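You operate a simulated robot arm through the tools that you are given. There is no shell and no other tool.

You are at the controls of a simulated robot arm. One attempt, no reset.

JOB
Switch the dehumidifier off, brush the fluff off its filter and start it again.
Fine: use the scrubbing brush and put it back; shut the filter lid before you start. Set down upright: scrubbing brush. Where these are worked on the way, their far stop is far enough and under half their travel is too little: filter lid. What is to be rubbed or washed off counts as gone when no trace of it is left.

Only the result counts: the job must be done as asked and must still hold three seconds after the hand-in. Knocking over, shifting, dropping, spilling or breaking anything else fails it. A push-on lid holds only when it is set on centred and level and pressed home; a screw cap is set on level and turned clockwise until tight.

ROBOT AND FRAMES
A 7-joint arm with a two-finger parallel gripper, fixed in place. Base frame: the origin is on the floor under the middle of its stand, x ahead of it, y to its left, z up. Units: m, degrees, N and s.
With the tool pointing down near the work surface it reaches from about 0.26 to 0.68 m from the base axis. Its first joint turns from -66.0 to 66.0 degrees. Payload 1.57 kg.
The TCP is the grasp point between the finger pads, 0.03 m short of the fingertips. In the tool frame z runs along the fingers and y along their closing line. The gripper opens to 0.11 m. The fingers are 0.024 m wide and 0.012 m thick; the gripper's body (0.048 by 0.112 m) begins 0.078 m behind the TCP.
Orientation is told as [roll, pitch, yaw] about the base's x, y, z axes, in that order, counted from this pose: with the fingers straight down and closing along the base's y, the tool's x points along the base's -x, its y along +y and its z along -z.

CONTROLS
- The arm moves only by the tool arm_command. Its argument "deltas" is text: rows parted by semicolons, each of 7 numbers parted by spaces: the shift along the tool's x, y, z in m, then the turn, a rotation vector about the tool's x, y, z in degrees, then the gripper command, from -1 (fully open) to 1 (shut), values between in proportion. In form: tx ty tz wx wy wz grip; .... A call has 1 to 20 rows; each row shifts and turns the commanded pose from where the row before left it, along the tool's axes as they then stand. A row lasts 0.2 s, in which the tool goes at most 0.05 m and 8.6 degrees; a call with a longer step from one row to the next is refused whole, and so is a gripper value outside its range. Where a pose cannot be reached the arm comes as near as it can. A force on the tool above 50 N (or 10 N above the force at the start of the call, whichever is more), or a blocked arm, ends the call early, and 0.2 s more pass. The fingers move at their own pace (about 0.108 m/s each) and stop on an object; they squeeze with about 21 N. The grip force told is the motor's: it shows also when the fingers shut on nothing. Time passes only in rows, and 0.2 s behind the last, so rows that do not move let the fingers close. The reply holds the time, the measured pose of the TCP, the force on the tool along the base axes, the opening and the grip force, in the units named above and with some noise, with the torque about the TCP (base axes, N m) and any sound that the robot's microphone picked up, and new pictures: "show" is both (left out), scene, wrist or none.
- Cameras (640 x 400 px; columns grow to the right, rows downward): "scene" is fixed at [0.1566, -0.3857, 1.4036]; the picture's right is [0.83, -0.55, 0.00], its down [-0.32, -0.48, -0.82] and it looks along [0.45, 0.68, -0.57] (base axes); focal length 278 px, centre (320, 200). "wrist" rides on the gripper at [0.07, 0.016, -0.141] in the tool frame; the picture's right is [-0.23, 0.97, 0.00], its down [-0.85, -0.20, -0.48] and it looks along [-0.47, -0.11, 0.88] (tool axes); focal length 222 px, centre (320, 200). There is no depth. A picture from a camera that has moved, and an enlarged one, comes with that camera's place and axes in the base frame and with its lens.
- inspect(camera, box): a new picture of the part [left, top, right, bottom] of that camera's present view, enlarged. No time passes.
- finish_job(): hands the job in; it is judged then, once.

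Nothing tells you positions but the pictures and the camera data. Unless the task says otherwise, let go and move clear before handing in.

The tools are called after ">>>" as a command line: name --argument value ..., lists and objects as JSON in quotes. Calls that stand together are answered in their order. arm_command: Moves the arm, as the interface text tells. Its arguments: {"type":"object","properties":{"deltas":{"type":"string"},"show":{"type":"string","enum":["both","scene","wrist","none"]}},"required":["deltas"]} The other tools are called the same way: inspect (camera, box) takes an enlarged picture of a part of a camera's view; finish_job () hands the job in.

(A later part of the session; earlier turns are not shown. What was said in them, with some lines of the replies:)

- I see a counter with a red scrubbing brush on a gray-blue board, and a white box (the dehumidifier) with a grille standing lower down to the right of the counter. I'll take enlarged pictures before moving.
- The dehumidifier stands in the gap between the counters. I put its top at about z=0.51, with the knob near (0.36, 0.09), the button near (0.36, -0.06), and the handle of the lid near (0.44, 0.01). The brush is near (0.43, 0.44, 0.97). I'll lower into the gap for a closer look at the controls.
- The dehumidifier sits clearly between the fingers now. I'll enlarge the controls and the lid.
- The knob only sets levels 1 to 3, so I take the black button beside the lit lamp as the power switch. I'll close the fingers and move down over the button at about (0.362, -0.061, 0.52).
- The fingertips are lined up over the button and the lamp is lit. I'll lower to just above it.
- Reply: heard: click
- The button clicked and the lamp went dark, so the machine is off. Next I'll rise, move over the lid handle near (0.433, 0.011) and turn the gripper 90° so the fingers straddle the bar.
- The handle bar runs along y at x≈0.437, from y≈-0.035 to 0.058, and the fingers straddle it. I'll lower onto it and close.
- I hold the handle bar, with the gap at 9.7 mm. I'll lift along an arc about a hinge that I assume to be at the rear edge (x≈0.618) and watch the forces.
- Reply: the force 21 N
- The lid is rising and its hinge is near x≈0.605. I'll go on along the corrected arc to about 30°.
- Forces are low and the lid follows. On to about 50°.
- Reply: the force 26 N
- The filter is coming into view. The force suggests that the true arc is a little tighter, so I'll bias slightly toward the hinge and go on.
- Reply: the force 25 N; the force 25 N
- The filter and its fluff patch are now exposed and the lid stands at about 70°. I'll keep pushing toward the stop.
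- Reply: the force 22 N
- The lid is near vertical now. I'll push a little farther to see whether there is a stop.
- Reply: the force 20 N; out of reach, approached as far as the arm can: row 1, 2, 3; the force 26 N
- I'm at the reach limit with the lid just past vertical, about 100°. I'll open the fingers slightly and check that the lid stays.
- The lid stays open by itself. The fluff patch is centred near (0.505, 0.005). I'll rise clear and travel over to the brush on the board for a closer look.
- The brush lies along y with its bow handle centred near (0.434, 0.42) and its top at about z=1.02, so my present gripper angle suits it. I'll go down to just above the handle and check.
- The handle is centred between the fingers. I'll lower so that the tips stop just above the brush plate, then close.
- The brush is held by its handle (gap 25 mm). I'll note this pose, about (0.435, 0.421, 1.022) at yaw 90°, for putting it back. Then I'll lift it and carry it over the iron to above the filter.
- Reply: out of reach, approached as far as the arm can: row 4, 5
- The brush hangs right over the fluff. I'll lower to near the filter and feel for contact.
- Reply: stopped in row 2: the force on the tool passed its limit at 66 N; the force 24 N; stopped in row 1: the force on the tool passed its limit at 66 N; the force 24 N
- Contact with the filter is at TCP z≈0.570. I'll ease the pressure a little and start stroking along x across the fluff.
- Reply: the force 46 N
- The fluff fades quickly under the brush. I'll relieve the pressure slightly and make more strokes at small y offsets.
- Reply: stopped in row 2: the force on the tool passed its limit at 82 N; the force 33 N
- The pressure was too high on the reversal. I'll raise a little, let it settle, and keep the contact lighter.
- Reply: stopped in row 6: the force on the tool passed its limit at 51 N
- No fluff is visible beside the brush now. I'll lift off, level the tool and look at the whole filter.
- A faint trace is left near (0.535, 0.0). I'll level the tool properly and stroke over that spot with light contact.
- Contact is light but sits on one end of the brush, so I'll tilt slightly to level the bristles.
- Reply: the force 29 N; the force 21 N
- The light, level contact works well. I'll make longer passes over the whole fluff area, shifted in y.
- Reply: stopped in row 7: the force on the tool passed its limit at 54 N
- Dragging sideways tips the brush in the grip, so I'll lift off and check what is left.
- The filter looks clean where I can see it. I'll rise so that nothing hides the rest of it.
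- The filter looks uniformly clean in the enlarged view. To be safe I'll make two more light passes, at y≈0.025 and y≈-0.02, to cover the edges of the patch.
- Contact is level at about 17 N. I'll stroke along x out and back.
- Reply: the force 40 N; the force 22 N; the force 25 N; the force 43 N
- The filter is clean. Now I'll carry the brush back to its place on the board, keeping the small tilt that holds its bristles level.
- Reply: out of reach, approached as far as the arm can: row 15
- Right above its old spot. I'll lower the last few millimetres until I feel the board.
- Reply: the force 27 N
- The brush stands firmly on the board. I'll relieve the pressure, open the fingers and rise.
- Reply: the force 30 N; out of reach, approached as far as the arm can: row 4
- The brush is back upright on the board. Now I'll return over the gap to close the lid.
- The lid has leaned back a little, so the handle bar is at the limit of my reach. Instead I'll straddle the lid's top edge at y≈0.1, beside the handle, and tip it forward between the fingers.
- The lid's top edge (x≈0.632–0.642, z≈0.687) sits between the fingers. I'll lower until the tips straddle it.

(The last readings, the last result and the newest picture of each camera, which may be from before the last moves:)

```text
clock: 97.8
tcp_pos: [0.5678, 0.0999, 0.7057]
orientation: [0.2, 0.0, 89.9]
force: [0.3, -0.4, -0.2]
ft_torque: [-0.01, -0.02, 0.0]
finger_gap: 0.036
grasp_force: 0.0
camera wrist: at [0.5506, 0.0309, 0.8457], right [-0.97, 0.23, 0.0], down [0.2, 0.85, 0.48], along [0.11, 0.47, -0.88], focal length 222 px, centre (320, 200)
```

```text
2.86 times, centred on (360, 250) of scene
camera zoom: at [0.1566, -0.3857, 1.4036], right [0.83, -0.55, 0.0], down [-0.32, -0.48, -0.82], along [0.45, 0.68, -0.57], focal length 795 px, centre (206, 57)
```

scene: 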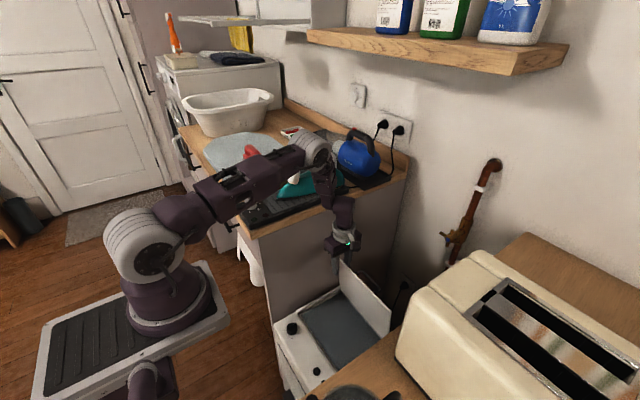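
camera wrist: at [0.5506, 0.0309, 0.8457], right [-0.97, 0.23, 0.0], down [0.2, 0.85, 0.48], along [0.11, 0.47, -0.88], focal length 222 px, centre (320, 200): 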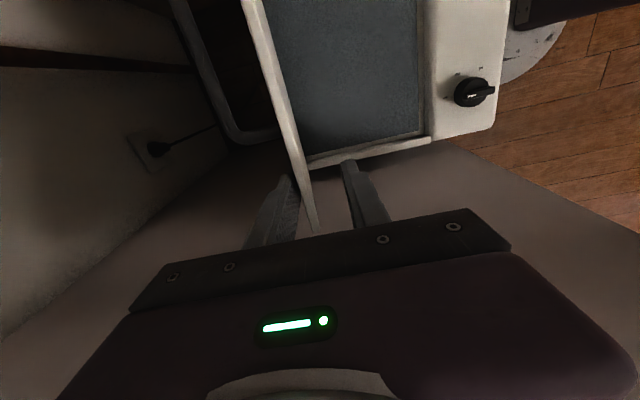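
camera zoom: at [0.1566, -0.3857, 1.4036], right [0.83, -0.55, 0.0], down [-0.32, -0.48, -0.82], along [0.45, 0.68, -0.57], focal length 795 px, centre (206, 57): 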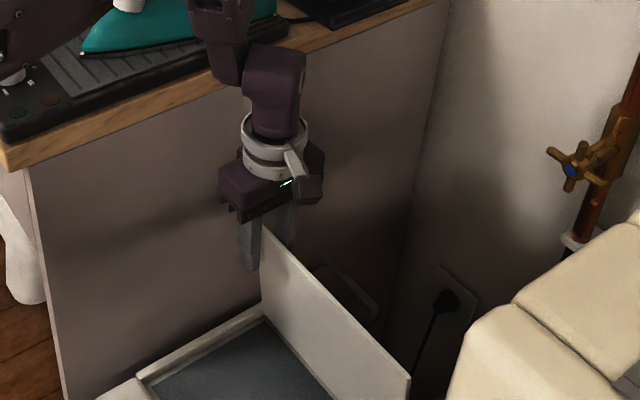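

The lid follows and holds by its own friction. I'll continue to about 60°.

>>> arm_command --deltas "0 0.008 0.0005 0 0 0 0.345;0 0.0079 0.0014 0 0 0 0.345;0 0.0079 0.0018 0 0 0 0.345;0 0.0079 0.0022 0 0 0 0.345;0 0.0079 0.0026 0 0 0 0.345;0 0.0074 0.003 0 0 0 0.345;0 0.0074 0.0034 0 0 0 0.345;0 0.0074 0.0036 0 0 0 0.345;0 0.0074 0.004 0 0 0 0.345;0 0 0 0 0 0 0.345" --show "both"

>>> inspect --camera "scene" --box '[280, 200, 420, 350]'

```text
clock: 100.0
tcp_pos: [0.4981, 0.1019, 0.6829]
orientation: [0.1, 0.1, 89.6]
force: [-0.4, 0.5, -0.1]
ft_torque: [-0.01, 0.01, 0.02]
finger_gap: 0.0363
grasp_force: 0.2
camera wrist: at [0.4814, 0.0323, 0.8228], right [-0.97, 0.23, 0.0], down [0.2, 0.85, 0.48], along [0.11, 0.47, -0.88], focal length 222 px, centre (320, 200)
```

scene: 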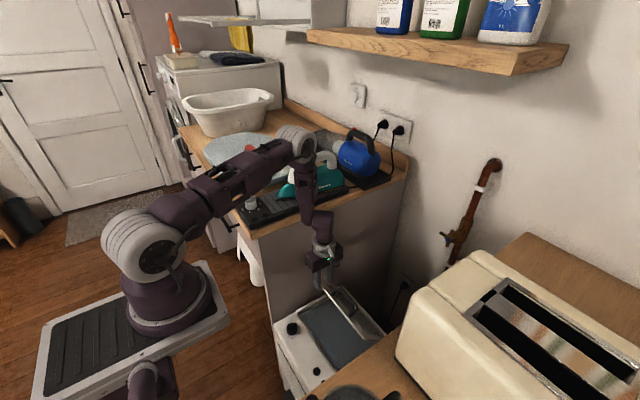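
wrist: 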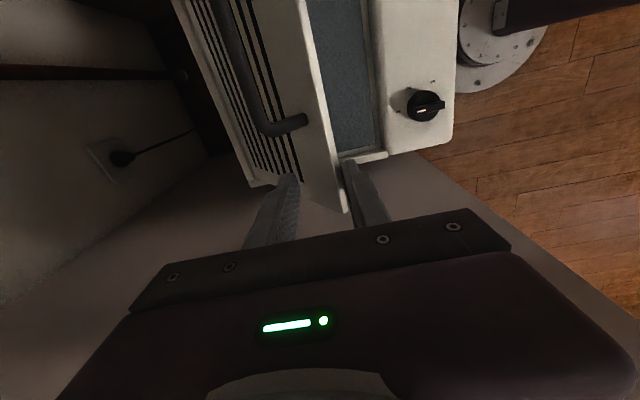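

```text
2.67 times, centred on (350, 275) of scene
camera zoom: at [0.1566, -0.3857, 1.4036], right [0.83, -0.55, 0.0], down [-0.32, -0.48, -0.82], along [0.45, 0.68, -0.57], focal length 742 px, centre (240, 0)
```

zoom: 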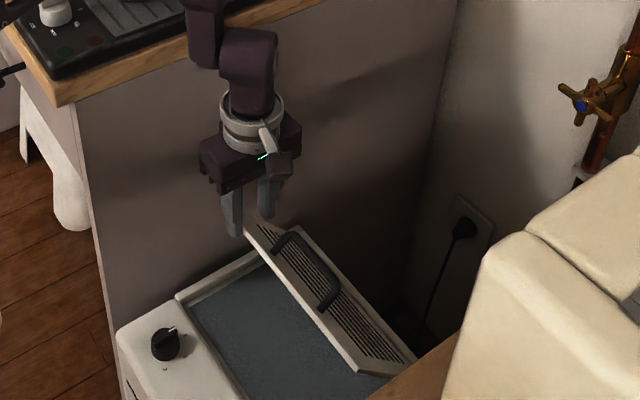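

>>> inspect --camera "wrist" --box '[220, 120, 420, 240]'

>>> inspect --camera "scene" --box '[320, 250, 380, 310]'

```text
3.20 times, centred on (320, 180) of wrist
camera zoom: at [0.4814, 0.0323, 0.8228], right [-0.97, 0.23, 0.0], down [0.2, 0.85, 0.48], along [0.11, 0.47, -0.88], focal length 711 px, centre (320, 264)
```

zoom: 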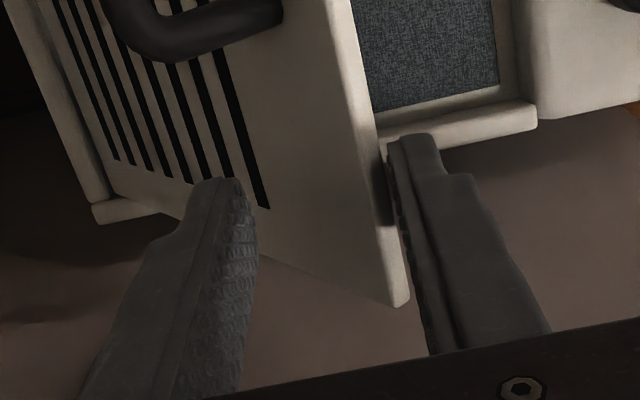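

```text
6.67 times, centred on (350, 280) of scene
camera zoom: at [0.1566, -0.3857, 1.4036], right [0.83, -0.55, 0.0], down [-0.32, -0.48, -0.82], along [0.45, 0.68, -0.57], focal length 1854 px, centre (120, -333)
```

zoom: 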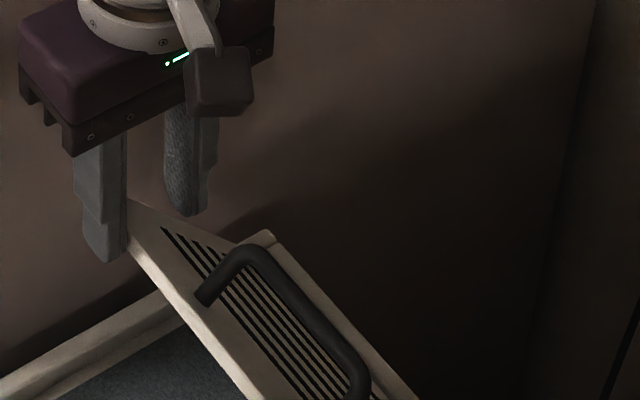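

>>> arm_command --deltas "0 0.006 0 0 0 0 0.345;0 0.006 0 0 0 0 0.345;0 0 0 0 0 0 0.345" --show "wrist"

>>> inspect --camera "wrist" --box '[220, 120, 420, 240]'

>>> inspect --camera "scene" --box '[310, 250, 370, 310]'

```text
clock: 100.8
tcp_pos: [0.4853, 0.0999, 0.6829]
orientation: [0.1, 0.0, 89.9]
force: [-0.6, 0.1, -0.3]
ft_torque: [0.0, 0.0, 0.0]
finger_gap: 0.0358
grasp_force: 0.1
camera wrist: at [0.4692, 0.032, 0.8235], right [-0.97, 0.23, 0.0], down [0.2, 0.85, 0.48], along [0.11, 0.47, -0.88], focal length 222 px, centre (320, 200)
```

wrist: 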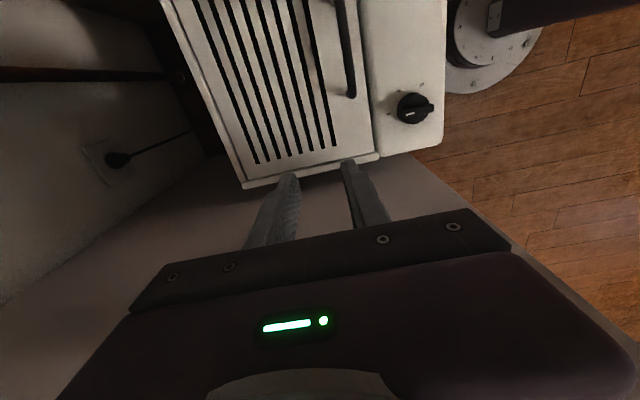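

```text
3.20 times, centred on (320, 180) of wrist
camera zoom: at [0.4692, 0.032, 0.8235], right [-0.97, 0.23, 0.0], down [0.2, 0.85, 0.48], along [0.11, 0.47, -0.88], focal length 711 px, centre (320, 264)
```

zoom: 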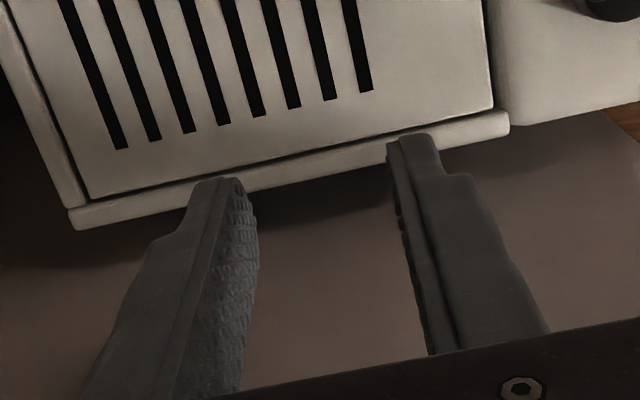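

```text
6.67 times, centred on (340, 280) of scene
camera zoom: at [0.1566, -0.3857, 1.4036], right [0.83, -0.55, 0.0], down [-0.32, -0.48, -0.82], along [0.45, 0.68, -0.57], focal length 1854 px, centre (187, -333)
```

zoom: 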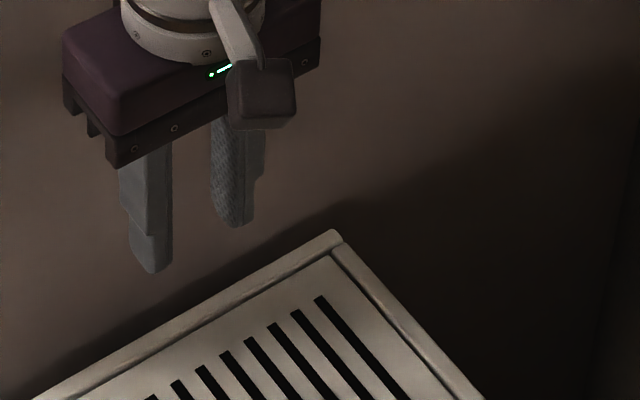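

The lid slipped past the finger and closed under its own weight. I'll check that it is fully shut and that nothing moved.

>>> arm_command --deltas "0 0 -0.04 0 0 0 0.345;0 0 -0.04 0 0 0 1;0 0 0 0 0 0 1" --show "both"

>>> inspect --camera "scene" --box '[260, 260, 400, 390]'

>>> inspect --camera "wrist" --box '[150, 0, 470, 200]'

```text
clock: 101.6
tcp_pos: [0.4855, 0.0994, 0.7626]
orientation: [0.0, 0.0, 89.9]
force: [0.1, -0.2, -0.2]
ft_torque: [0.02, 0.01, 0.05]
finger_gap: 0.0001
grasp_force: 21.4
camera wrist: at [0.4686, 0.0317, 0.9034], right [-0.97, 0.23, 0.0], down [0.2, 0.85, 0.48], along [0.11, 0.47, -0.88], focal length 222 px, centre (320, 200)
```

scene: 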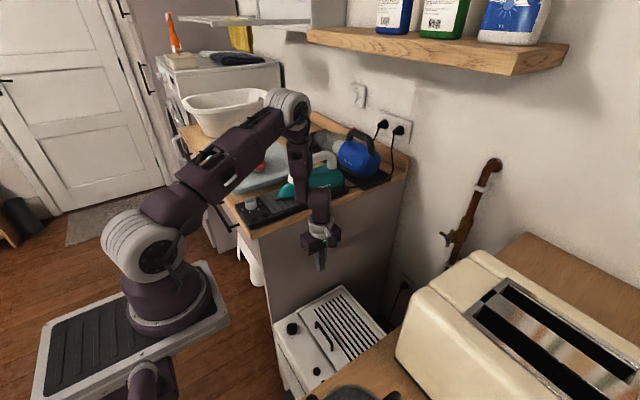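
wrist: 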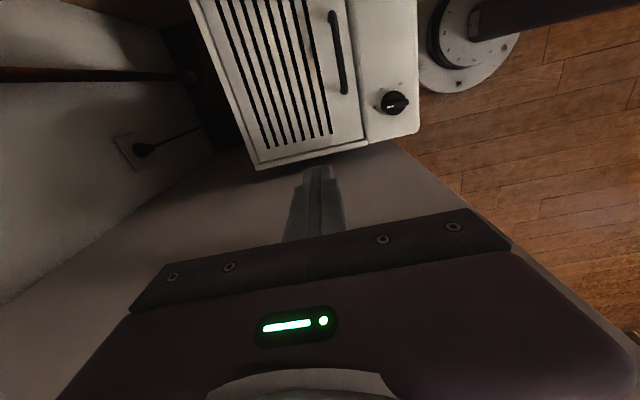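

```text
3.08 times, centred on (330, 325) of scene
camera zoom: at [0.1566, -0.3857, 1.4036], right [0.83, -0.55, 0.0], down [-0.32, -0.48, -0.82], along [0.45, 0.68, -0.57], focal length 856 px, centre (289, -185)
```

zoom: 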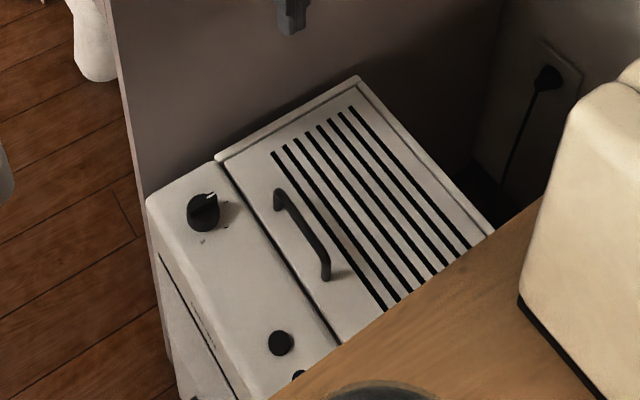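

```text
2.00 times, centred on (310, 100) of wrist
camera zoom: at [0.4686, 0.0317, 0.9034], right [-0.97, 0.23, 0.0], down [0.2, 0.85, 0.48], along [0.11, 0.47, -0.88], focal length 444 px, centre (340, 400)
```

zoom: 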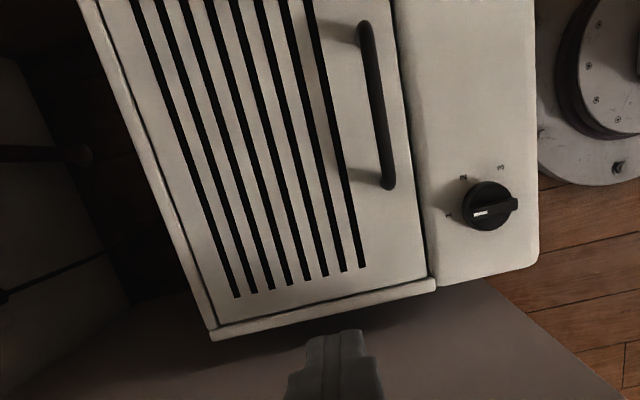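

The lid looks flush and the knob is still at 1. I'll press gently on the lid's front edge to make sure it is home.

>>> arm_command --deltas "0.004 0.02 0.04 0 0 0 1;0 0.02 0.04 0 0 0 1;0 0 0.045 0 0 0 1;0 0 0.045 0 0 0 1;0 0 0.03 0 0 0 1;0 0 0.012 0 0 0 1;0 0 0.005 0 0 0 1;0 0 0 0 0 0 1" --show "none"

>>> arm_command --deltas "0 0 0.003 0 0 0 1;0 0 0.002 0 0 0 1;0 0 0 0 0 0 1" --show "none"

```text
clock: 103.3
tcp_pos: [0.4455, 0.0957, 0.5479]
orientation: [0.2, 0.1, 89.8]
force: [-9.9, 1.7, 34.2]
ft_torque: [0.28, 0.22, 0.04]
finger_gap: 0.0
grasp_force: 21.4
stopped in row 8: the force on the tool passed its limit at 56 N (the readings are from after the stop); the commanded pose is now the measured one
```

```text
clock: 103.6
tcp_pos: [0.4454, 0.0972, 0.5481]
orientation: [0.3, 0.3, 89.8]
force: [-11.2, 0.4, 37.5]
ft_torque: [0.4, 0.25, 0.05]
finger_gap: 0.0
grasp_force: 21.8
stopped in row 1: the force on the tool passed its limit at 62 N (the readings are from after the stop); the commanded pose is now the measured one
```

The lid doesn't give under about 60 N, so it is home. I'll rise, compare the view, and move over the power button.

>>> arm_command --deltas "0 0 -0.01 0 0 0 1;0 0 -0.04 0.3 -0.3 0 1;0 0 -0.04 0 0 0 1;0.0395 0.0209 0 0 0 0 1;0.0395 0.0209 0 0 0 0 1;0.0395 0.0209 0 0 0 0 1;0.0395 0.0209 0 0 0 0 1;0 0 0 0 0 0 1" --show "both"

>>> inspect --camera "scene" --box '[230, 260, 430, 400]'

>>> inspect --camera "wrist" --box '[220, 60, 420, 220]'

```text
clock: 105.4
tcp_pos: [0.3586, -0.0598, 0.6373]
orientation: [0.0, -0.2, 89.8]
force: [0.1, 0.0, 0.7]
ft_torque: [0.01, -0.04, 0.01]
finger_gap: 0.0
grasp_force: 21.0
camera wrist: at [0.342, -0.1287, 0.7779], right [-0.97, 0.23, 0.0], down [0.2, 0.85, 0.48], along [0.11, 0.47, -0.88], focal length 222 px, centre (320, 200)
```

scene: 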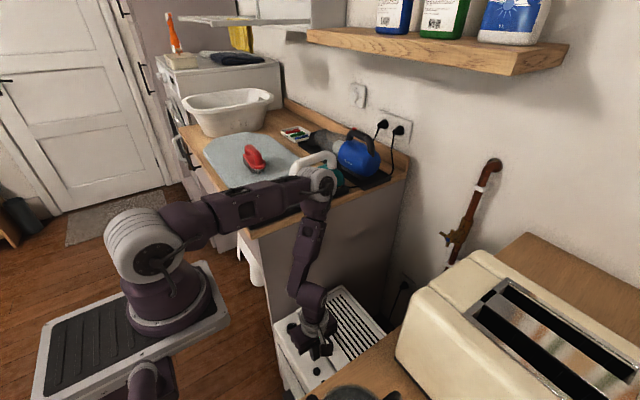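
wrist: 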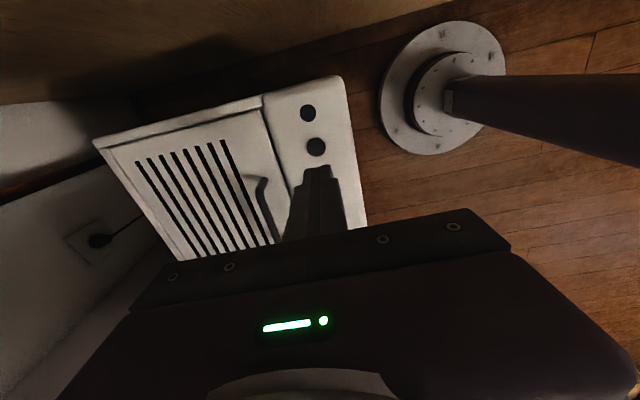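

```text
2.86 times, centred on (330, 330) of scene
camera zoom: at [0.1566, -0.3857, 1.4036], right [0.83, -0.55, 0.0], down [-0.32, -0.48, -0.82], along [0.45, 0.68, -0.57], focal length 795 px, centre (291, -171)
```

zoom: 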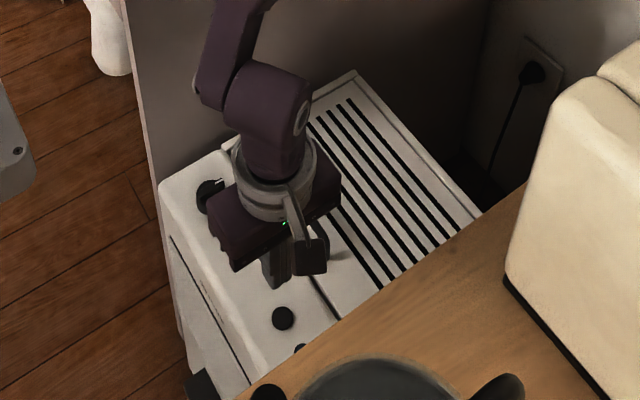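

```text
2.50 times, centred on (320, 140) of wrist
camera zoom: at [0.342, -0.1287, 0.7779], right [-0.97, 0.23, 0.0], down [0.2, 0.85, 0.48], along [0.11, 0.47, -0.88], focal length 555 px, centre (320, 350)
```

zoom: 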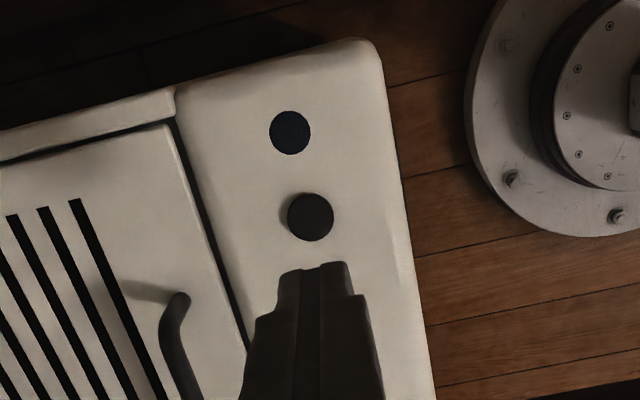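

The button is at (0.362, -0.061). I'll lower to just above it.

>>> arm_command --deltas "0.001 -0.003 0.03 0 0 0 1;0 0 0.03 0 0 0 1;0 0 0.014 0 0 0 1;0 0 0.004 0 0 0 1;0 0 0 0 0 0 1" --show "wrist"

>>> inspect --camera "wrist" --box '[240, 60, 420, 220]'

```text
clock: 106.6
tcp_pos: [0.3647, -0.0625, 0.5576]
orientation: [0.0, -0.2, 89.8]
force: [0.0, -0.2, 1.4]
ft_torque: [0.01, 0.01, 0.0]
finger_gap: 0.0002
grasp_force: 21.0
camera wrist: at [0.3477, -0.1313, 0.6988], right [-0.97, 0.23, 0.0], down [0.2, 0.85, 0.48], along [0.11, 0.47, -0.88], focal length 222 px, centre (320, 200)
```

wrist: 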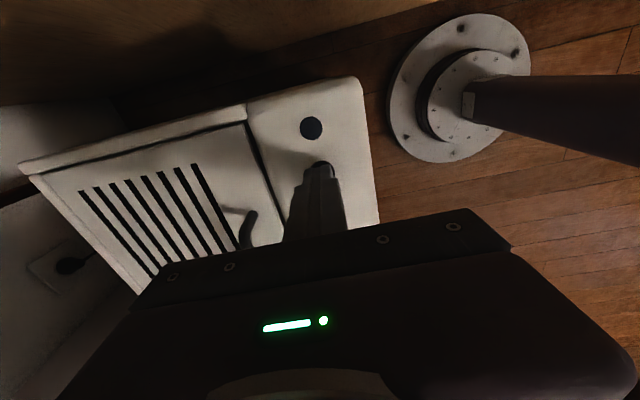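

```text
2.50 times, centred on (330, 140) of wrist
camera zoom: at [0.3477, -0.1313, 0.6988], right [-0.97, 0.23, 0.0], down [0.2, 0.85, 0.48], along [0.11, 0.47, -0.88], focal length 555 px, centre (295, 350)
```

zoom: 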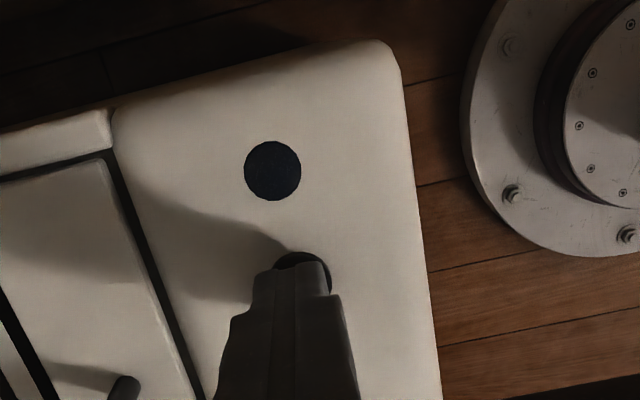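

>>> arm_command --deltas "0 0.0022 0.001 0 0 0 1;0 0 0.002 0 0 0 1;0 0 0.002 0 0 0 1" --show "wrist"

```text
clock: 107.4
tcp_pos: [0.3622, -0.0617, 0.554]
orientation: [0.0, -0.1, 89.8]
force: [-0.6, -0.2, 0.3]
ft_torque: [-0.02, -0.01, 0.0]
finger_gap: 0.0
grasp_force: 21.2
camera wrist: at [0.3451, -0.1307, 0.6943], right [-0.97, 0.23, 0.0], down [0.2, 0.85, 0.48], along [0.11, 0.47, -0.88], focal length 222 px, centre (320, 200)
```

wrist: 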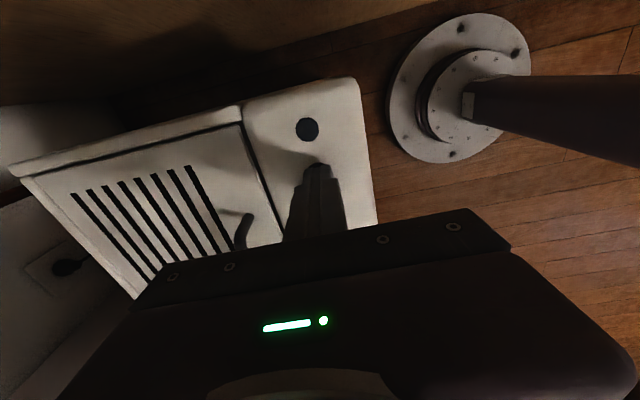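

>>> arm_command --deltas "0 0 0.0015 0 0 0 1;0 0 0.001 0 0 0 1" --show "wrist"

```text
clock: 108.0
tcp_pos: [0.3616, -0.0612, 0.5515]
orientation: [0.1, 0.0, 89.8]
force: [-1.8, 1.1, 3.6]
ft_torque: [0.02, 0.05, 0.01]
finger_gap: 0.0
grasp_force: 21.3
heard: click
camera wrist: at [0.3455, -0.1309, 0.692], right [-0.97, 0.23, 0.0], down [0.2, 0.85, 0.48], along [0.11, 0.47, -0.88], focal length 222 px, centre (320, 200)
```

wrist: 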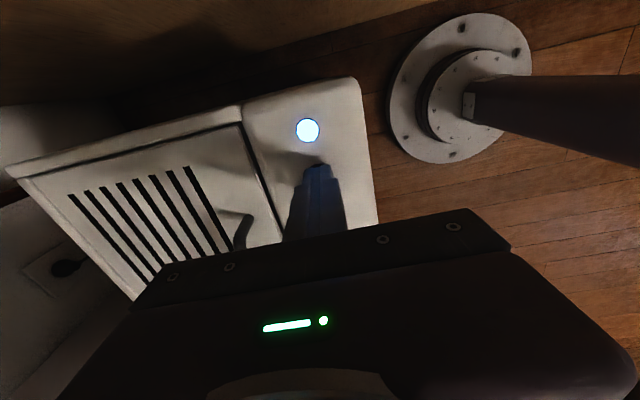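

Click, and the lamp is lit again. I'll retreat straight up and check the whole scene before handing in.

>>> arm_command --deltas "0 0 -0.005 0 0 0 1;0 0 -0.03 0 0 0 1;0 0 -0.045 0 0 0 1;0 0 -0.045 0 0 0 1;0 0 -0.045 0 0 0 1;0 0 -0.045 0 0 0 1;0 0 -0.045 0 0 0 1;0 0 -0.045 0 0 0 1;0 0 -0.045 0 0 0 1;0 0 -0.045 0 0 0 1;0 0 -0.045 0 0 0 1;0 0 0 0 0 0 1;0 0 0 0 0 0 1" --show "both"

>>> inspect --camera "scene" --box '[230, 260, 430, 400]'

>>> inspect --camera "scene" --box '[180, 90, 420, 240]'

>>> inspect --camera "wrist" --box '[180, 20, 420, 220]'

```text
clock: 110.8
tcp_pos: [0.3639, -0.0638, 0.991]
orientation: [-0.1, -0.2, 89.8]
force: [0.7, -0.4, -0.8]
ft_torque: [0.0, -0.02, 0.03]
finger_gap: 0.0
grasp_force: 20.7
camera wrist: at [0.347, -0.1342, 1.1321], right [-0.97, 0.23, 0.0], down [0.2, 0.85, 0.48], along [0.11, 0.47, -0.88], focal length 222 px, centre (320, 200)
```

scene: 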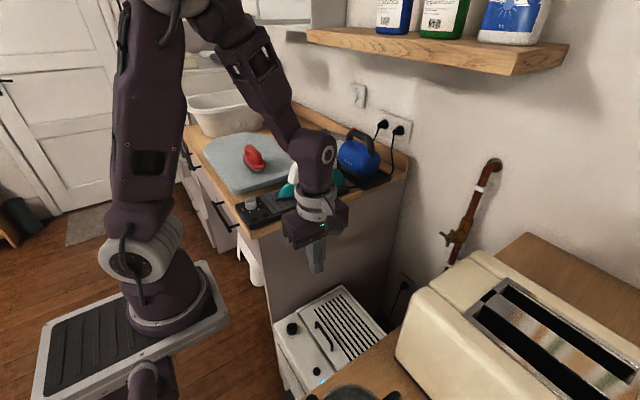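
wrist: 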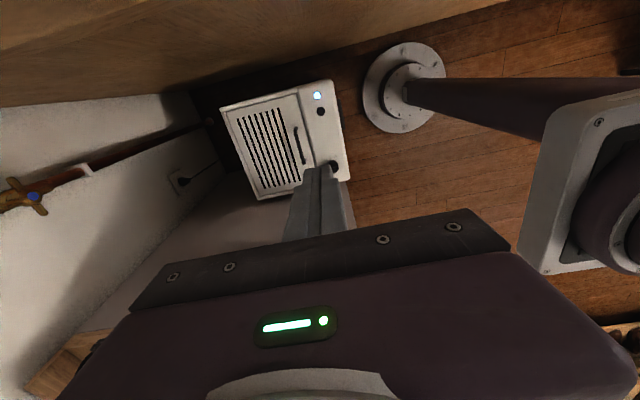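

```text
2.86 times, centred on (330, 330) of scene
camera zoom: at [0.1566, -0.3856, 1.4036], right [0.83, -0.55, 0.0], down [-0.32, -0.48, -0.82], along [0.45, 0.68, -0.57], focal length 795 px, centre (291, -171)
```

zoom: 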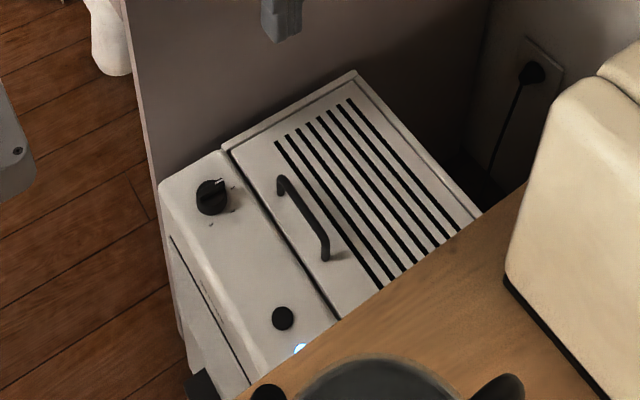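

```text
2.67 times, centred on (300, 165) of scene
camera zoom: at [0.1566, -0.3856, 1.4036], right [0.83, -0.55, 0.0], down [-0.32, -0.48, -0.82], along [0.45, 0.68, -0.57], focal length 742 px, centre (373, 293)
```

zoom: 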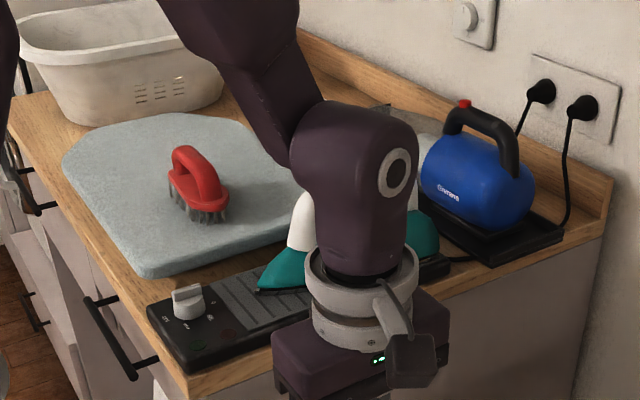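

```text
2.00 times, centred on (300, 120) of wrist
camera zoom: at [0.347, -0.1342, 1.1321], right [-0.97, 0.23, 0.0], down [0.2, 0.85, 0.48], along [0.11, 0.47, -0.88], focal length 444 px, centre (360, 360)
```

zoom: 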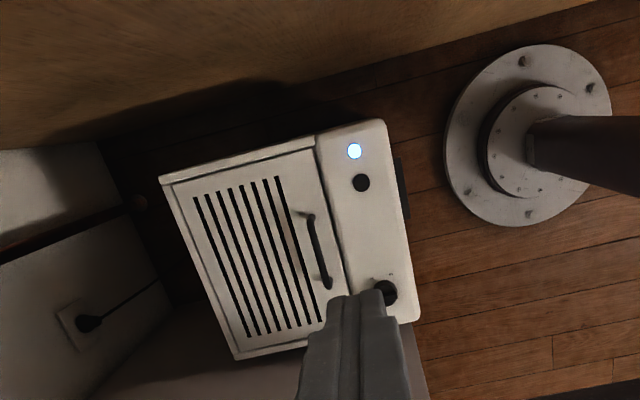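

The machine is running again with its lamp lit, and the lid lies exactly where it did at the start. The knob is unchanged, the brush stands upright on the board and nothing else has moved. The arm is clear, so I'm handing in.

>>> finish_job

```text
The job is handed in.
```

The job is handed in. The dehumidifier was switched off, its filter brushed clean, the lid shut, and the machine started again.

- **Power:** I used the button beside the lamp. It clicked and the lamp went dark before I opened the lid. It clicked and the lamp lit again at the end, after the lid was shut. The knob stayed at 1.
- **Filter:** no fluff was visible in enlarged views after brushing. I went over the edges of the patch twice more to be safe.
- **Lid:** I opened it past vertical. On closing, it slipped off the finger at around 60° and dropped shut by its own weight. I then pressed on it with about 60 N; it did not give, and it looks the same as at the start.
- **Brush:** it stands upright on the board, within a few millimetres of its old place.

In the last pictures I saw nothing else moved or knocked over.
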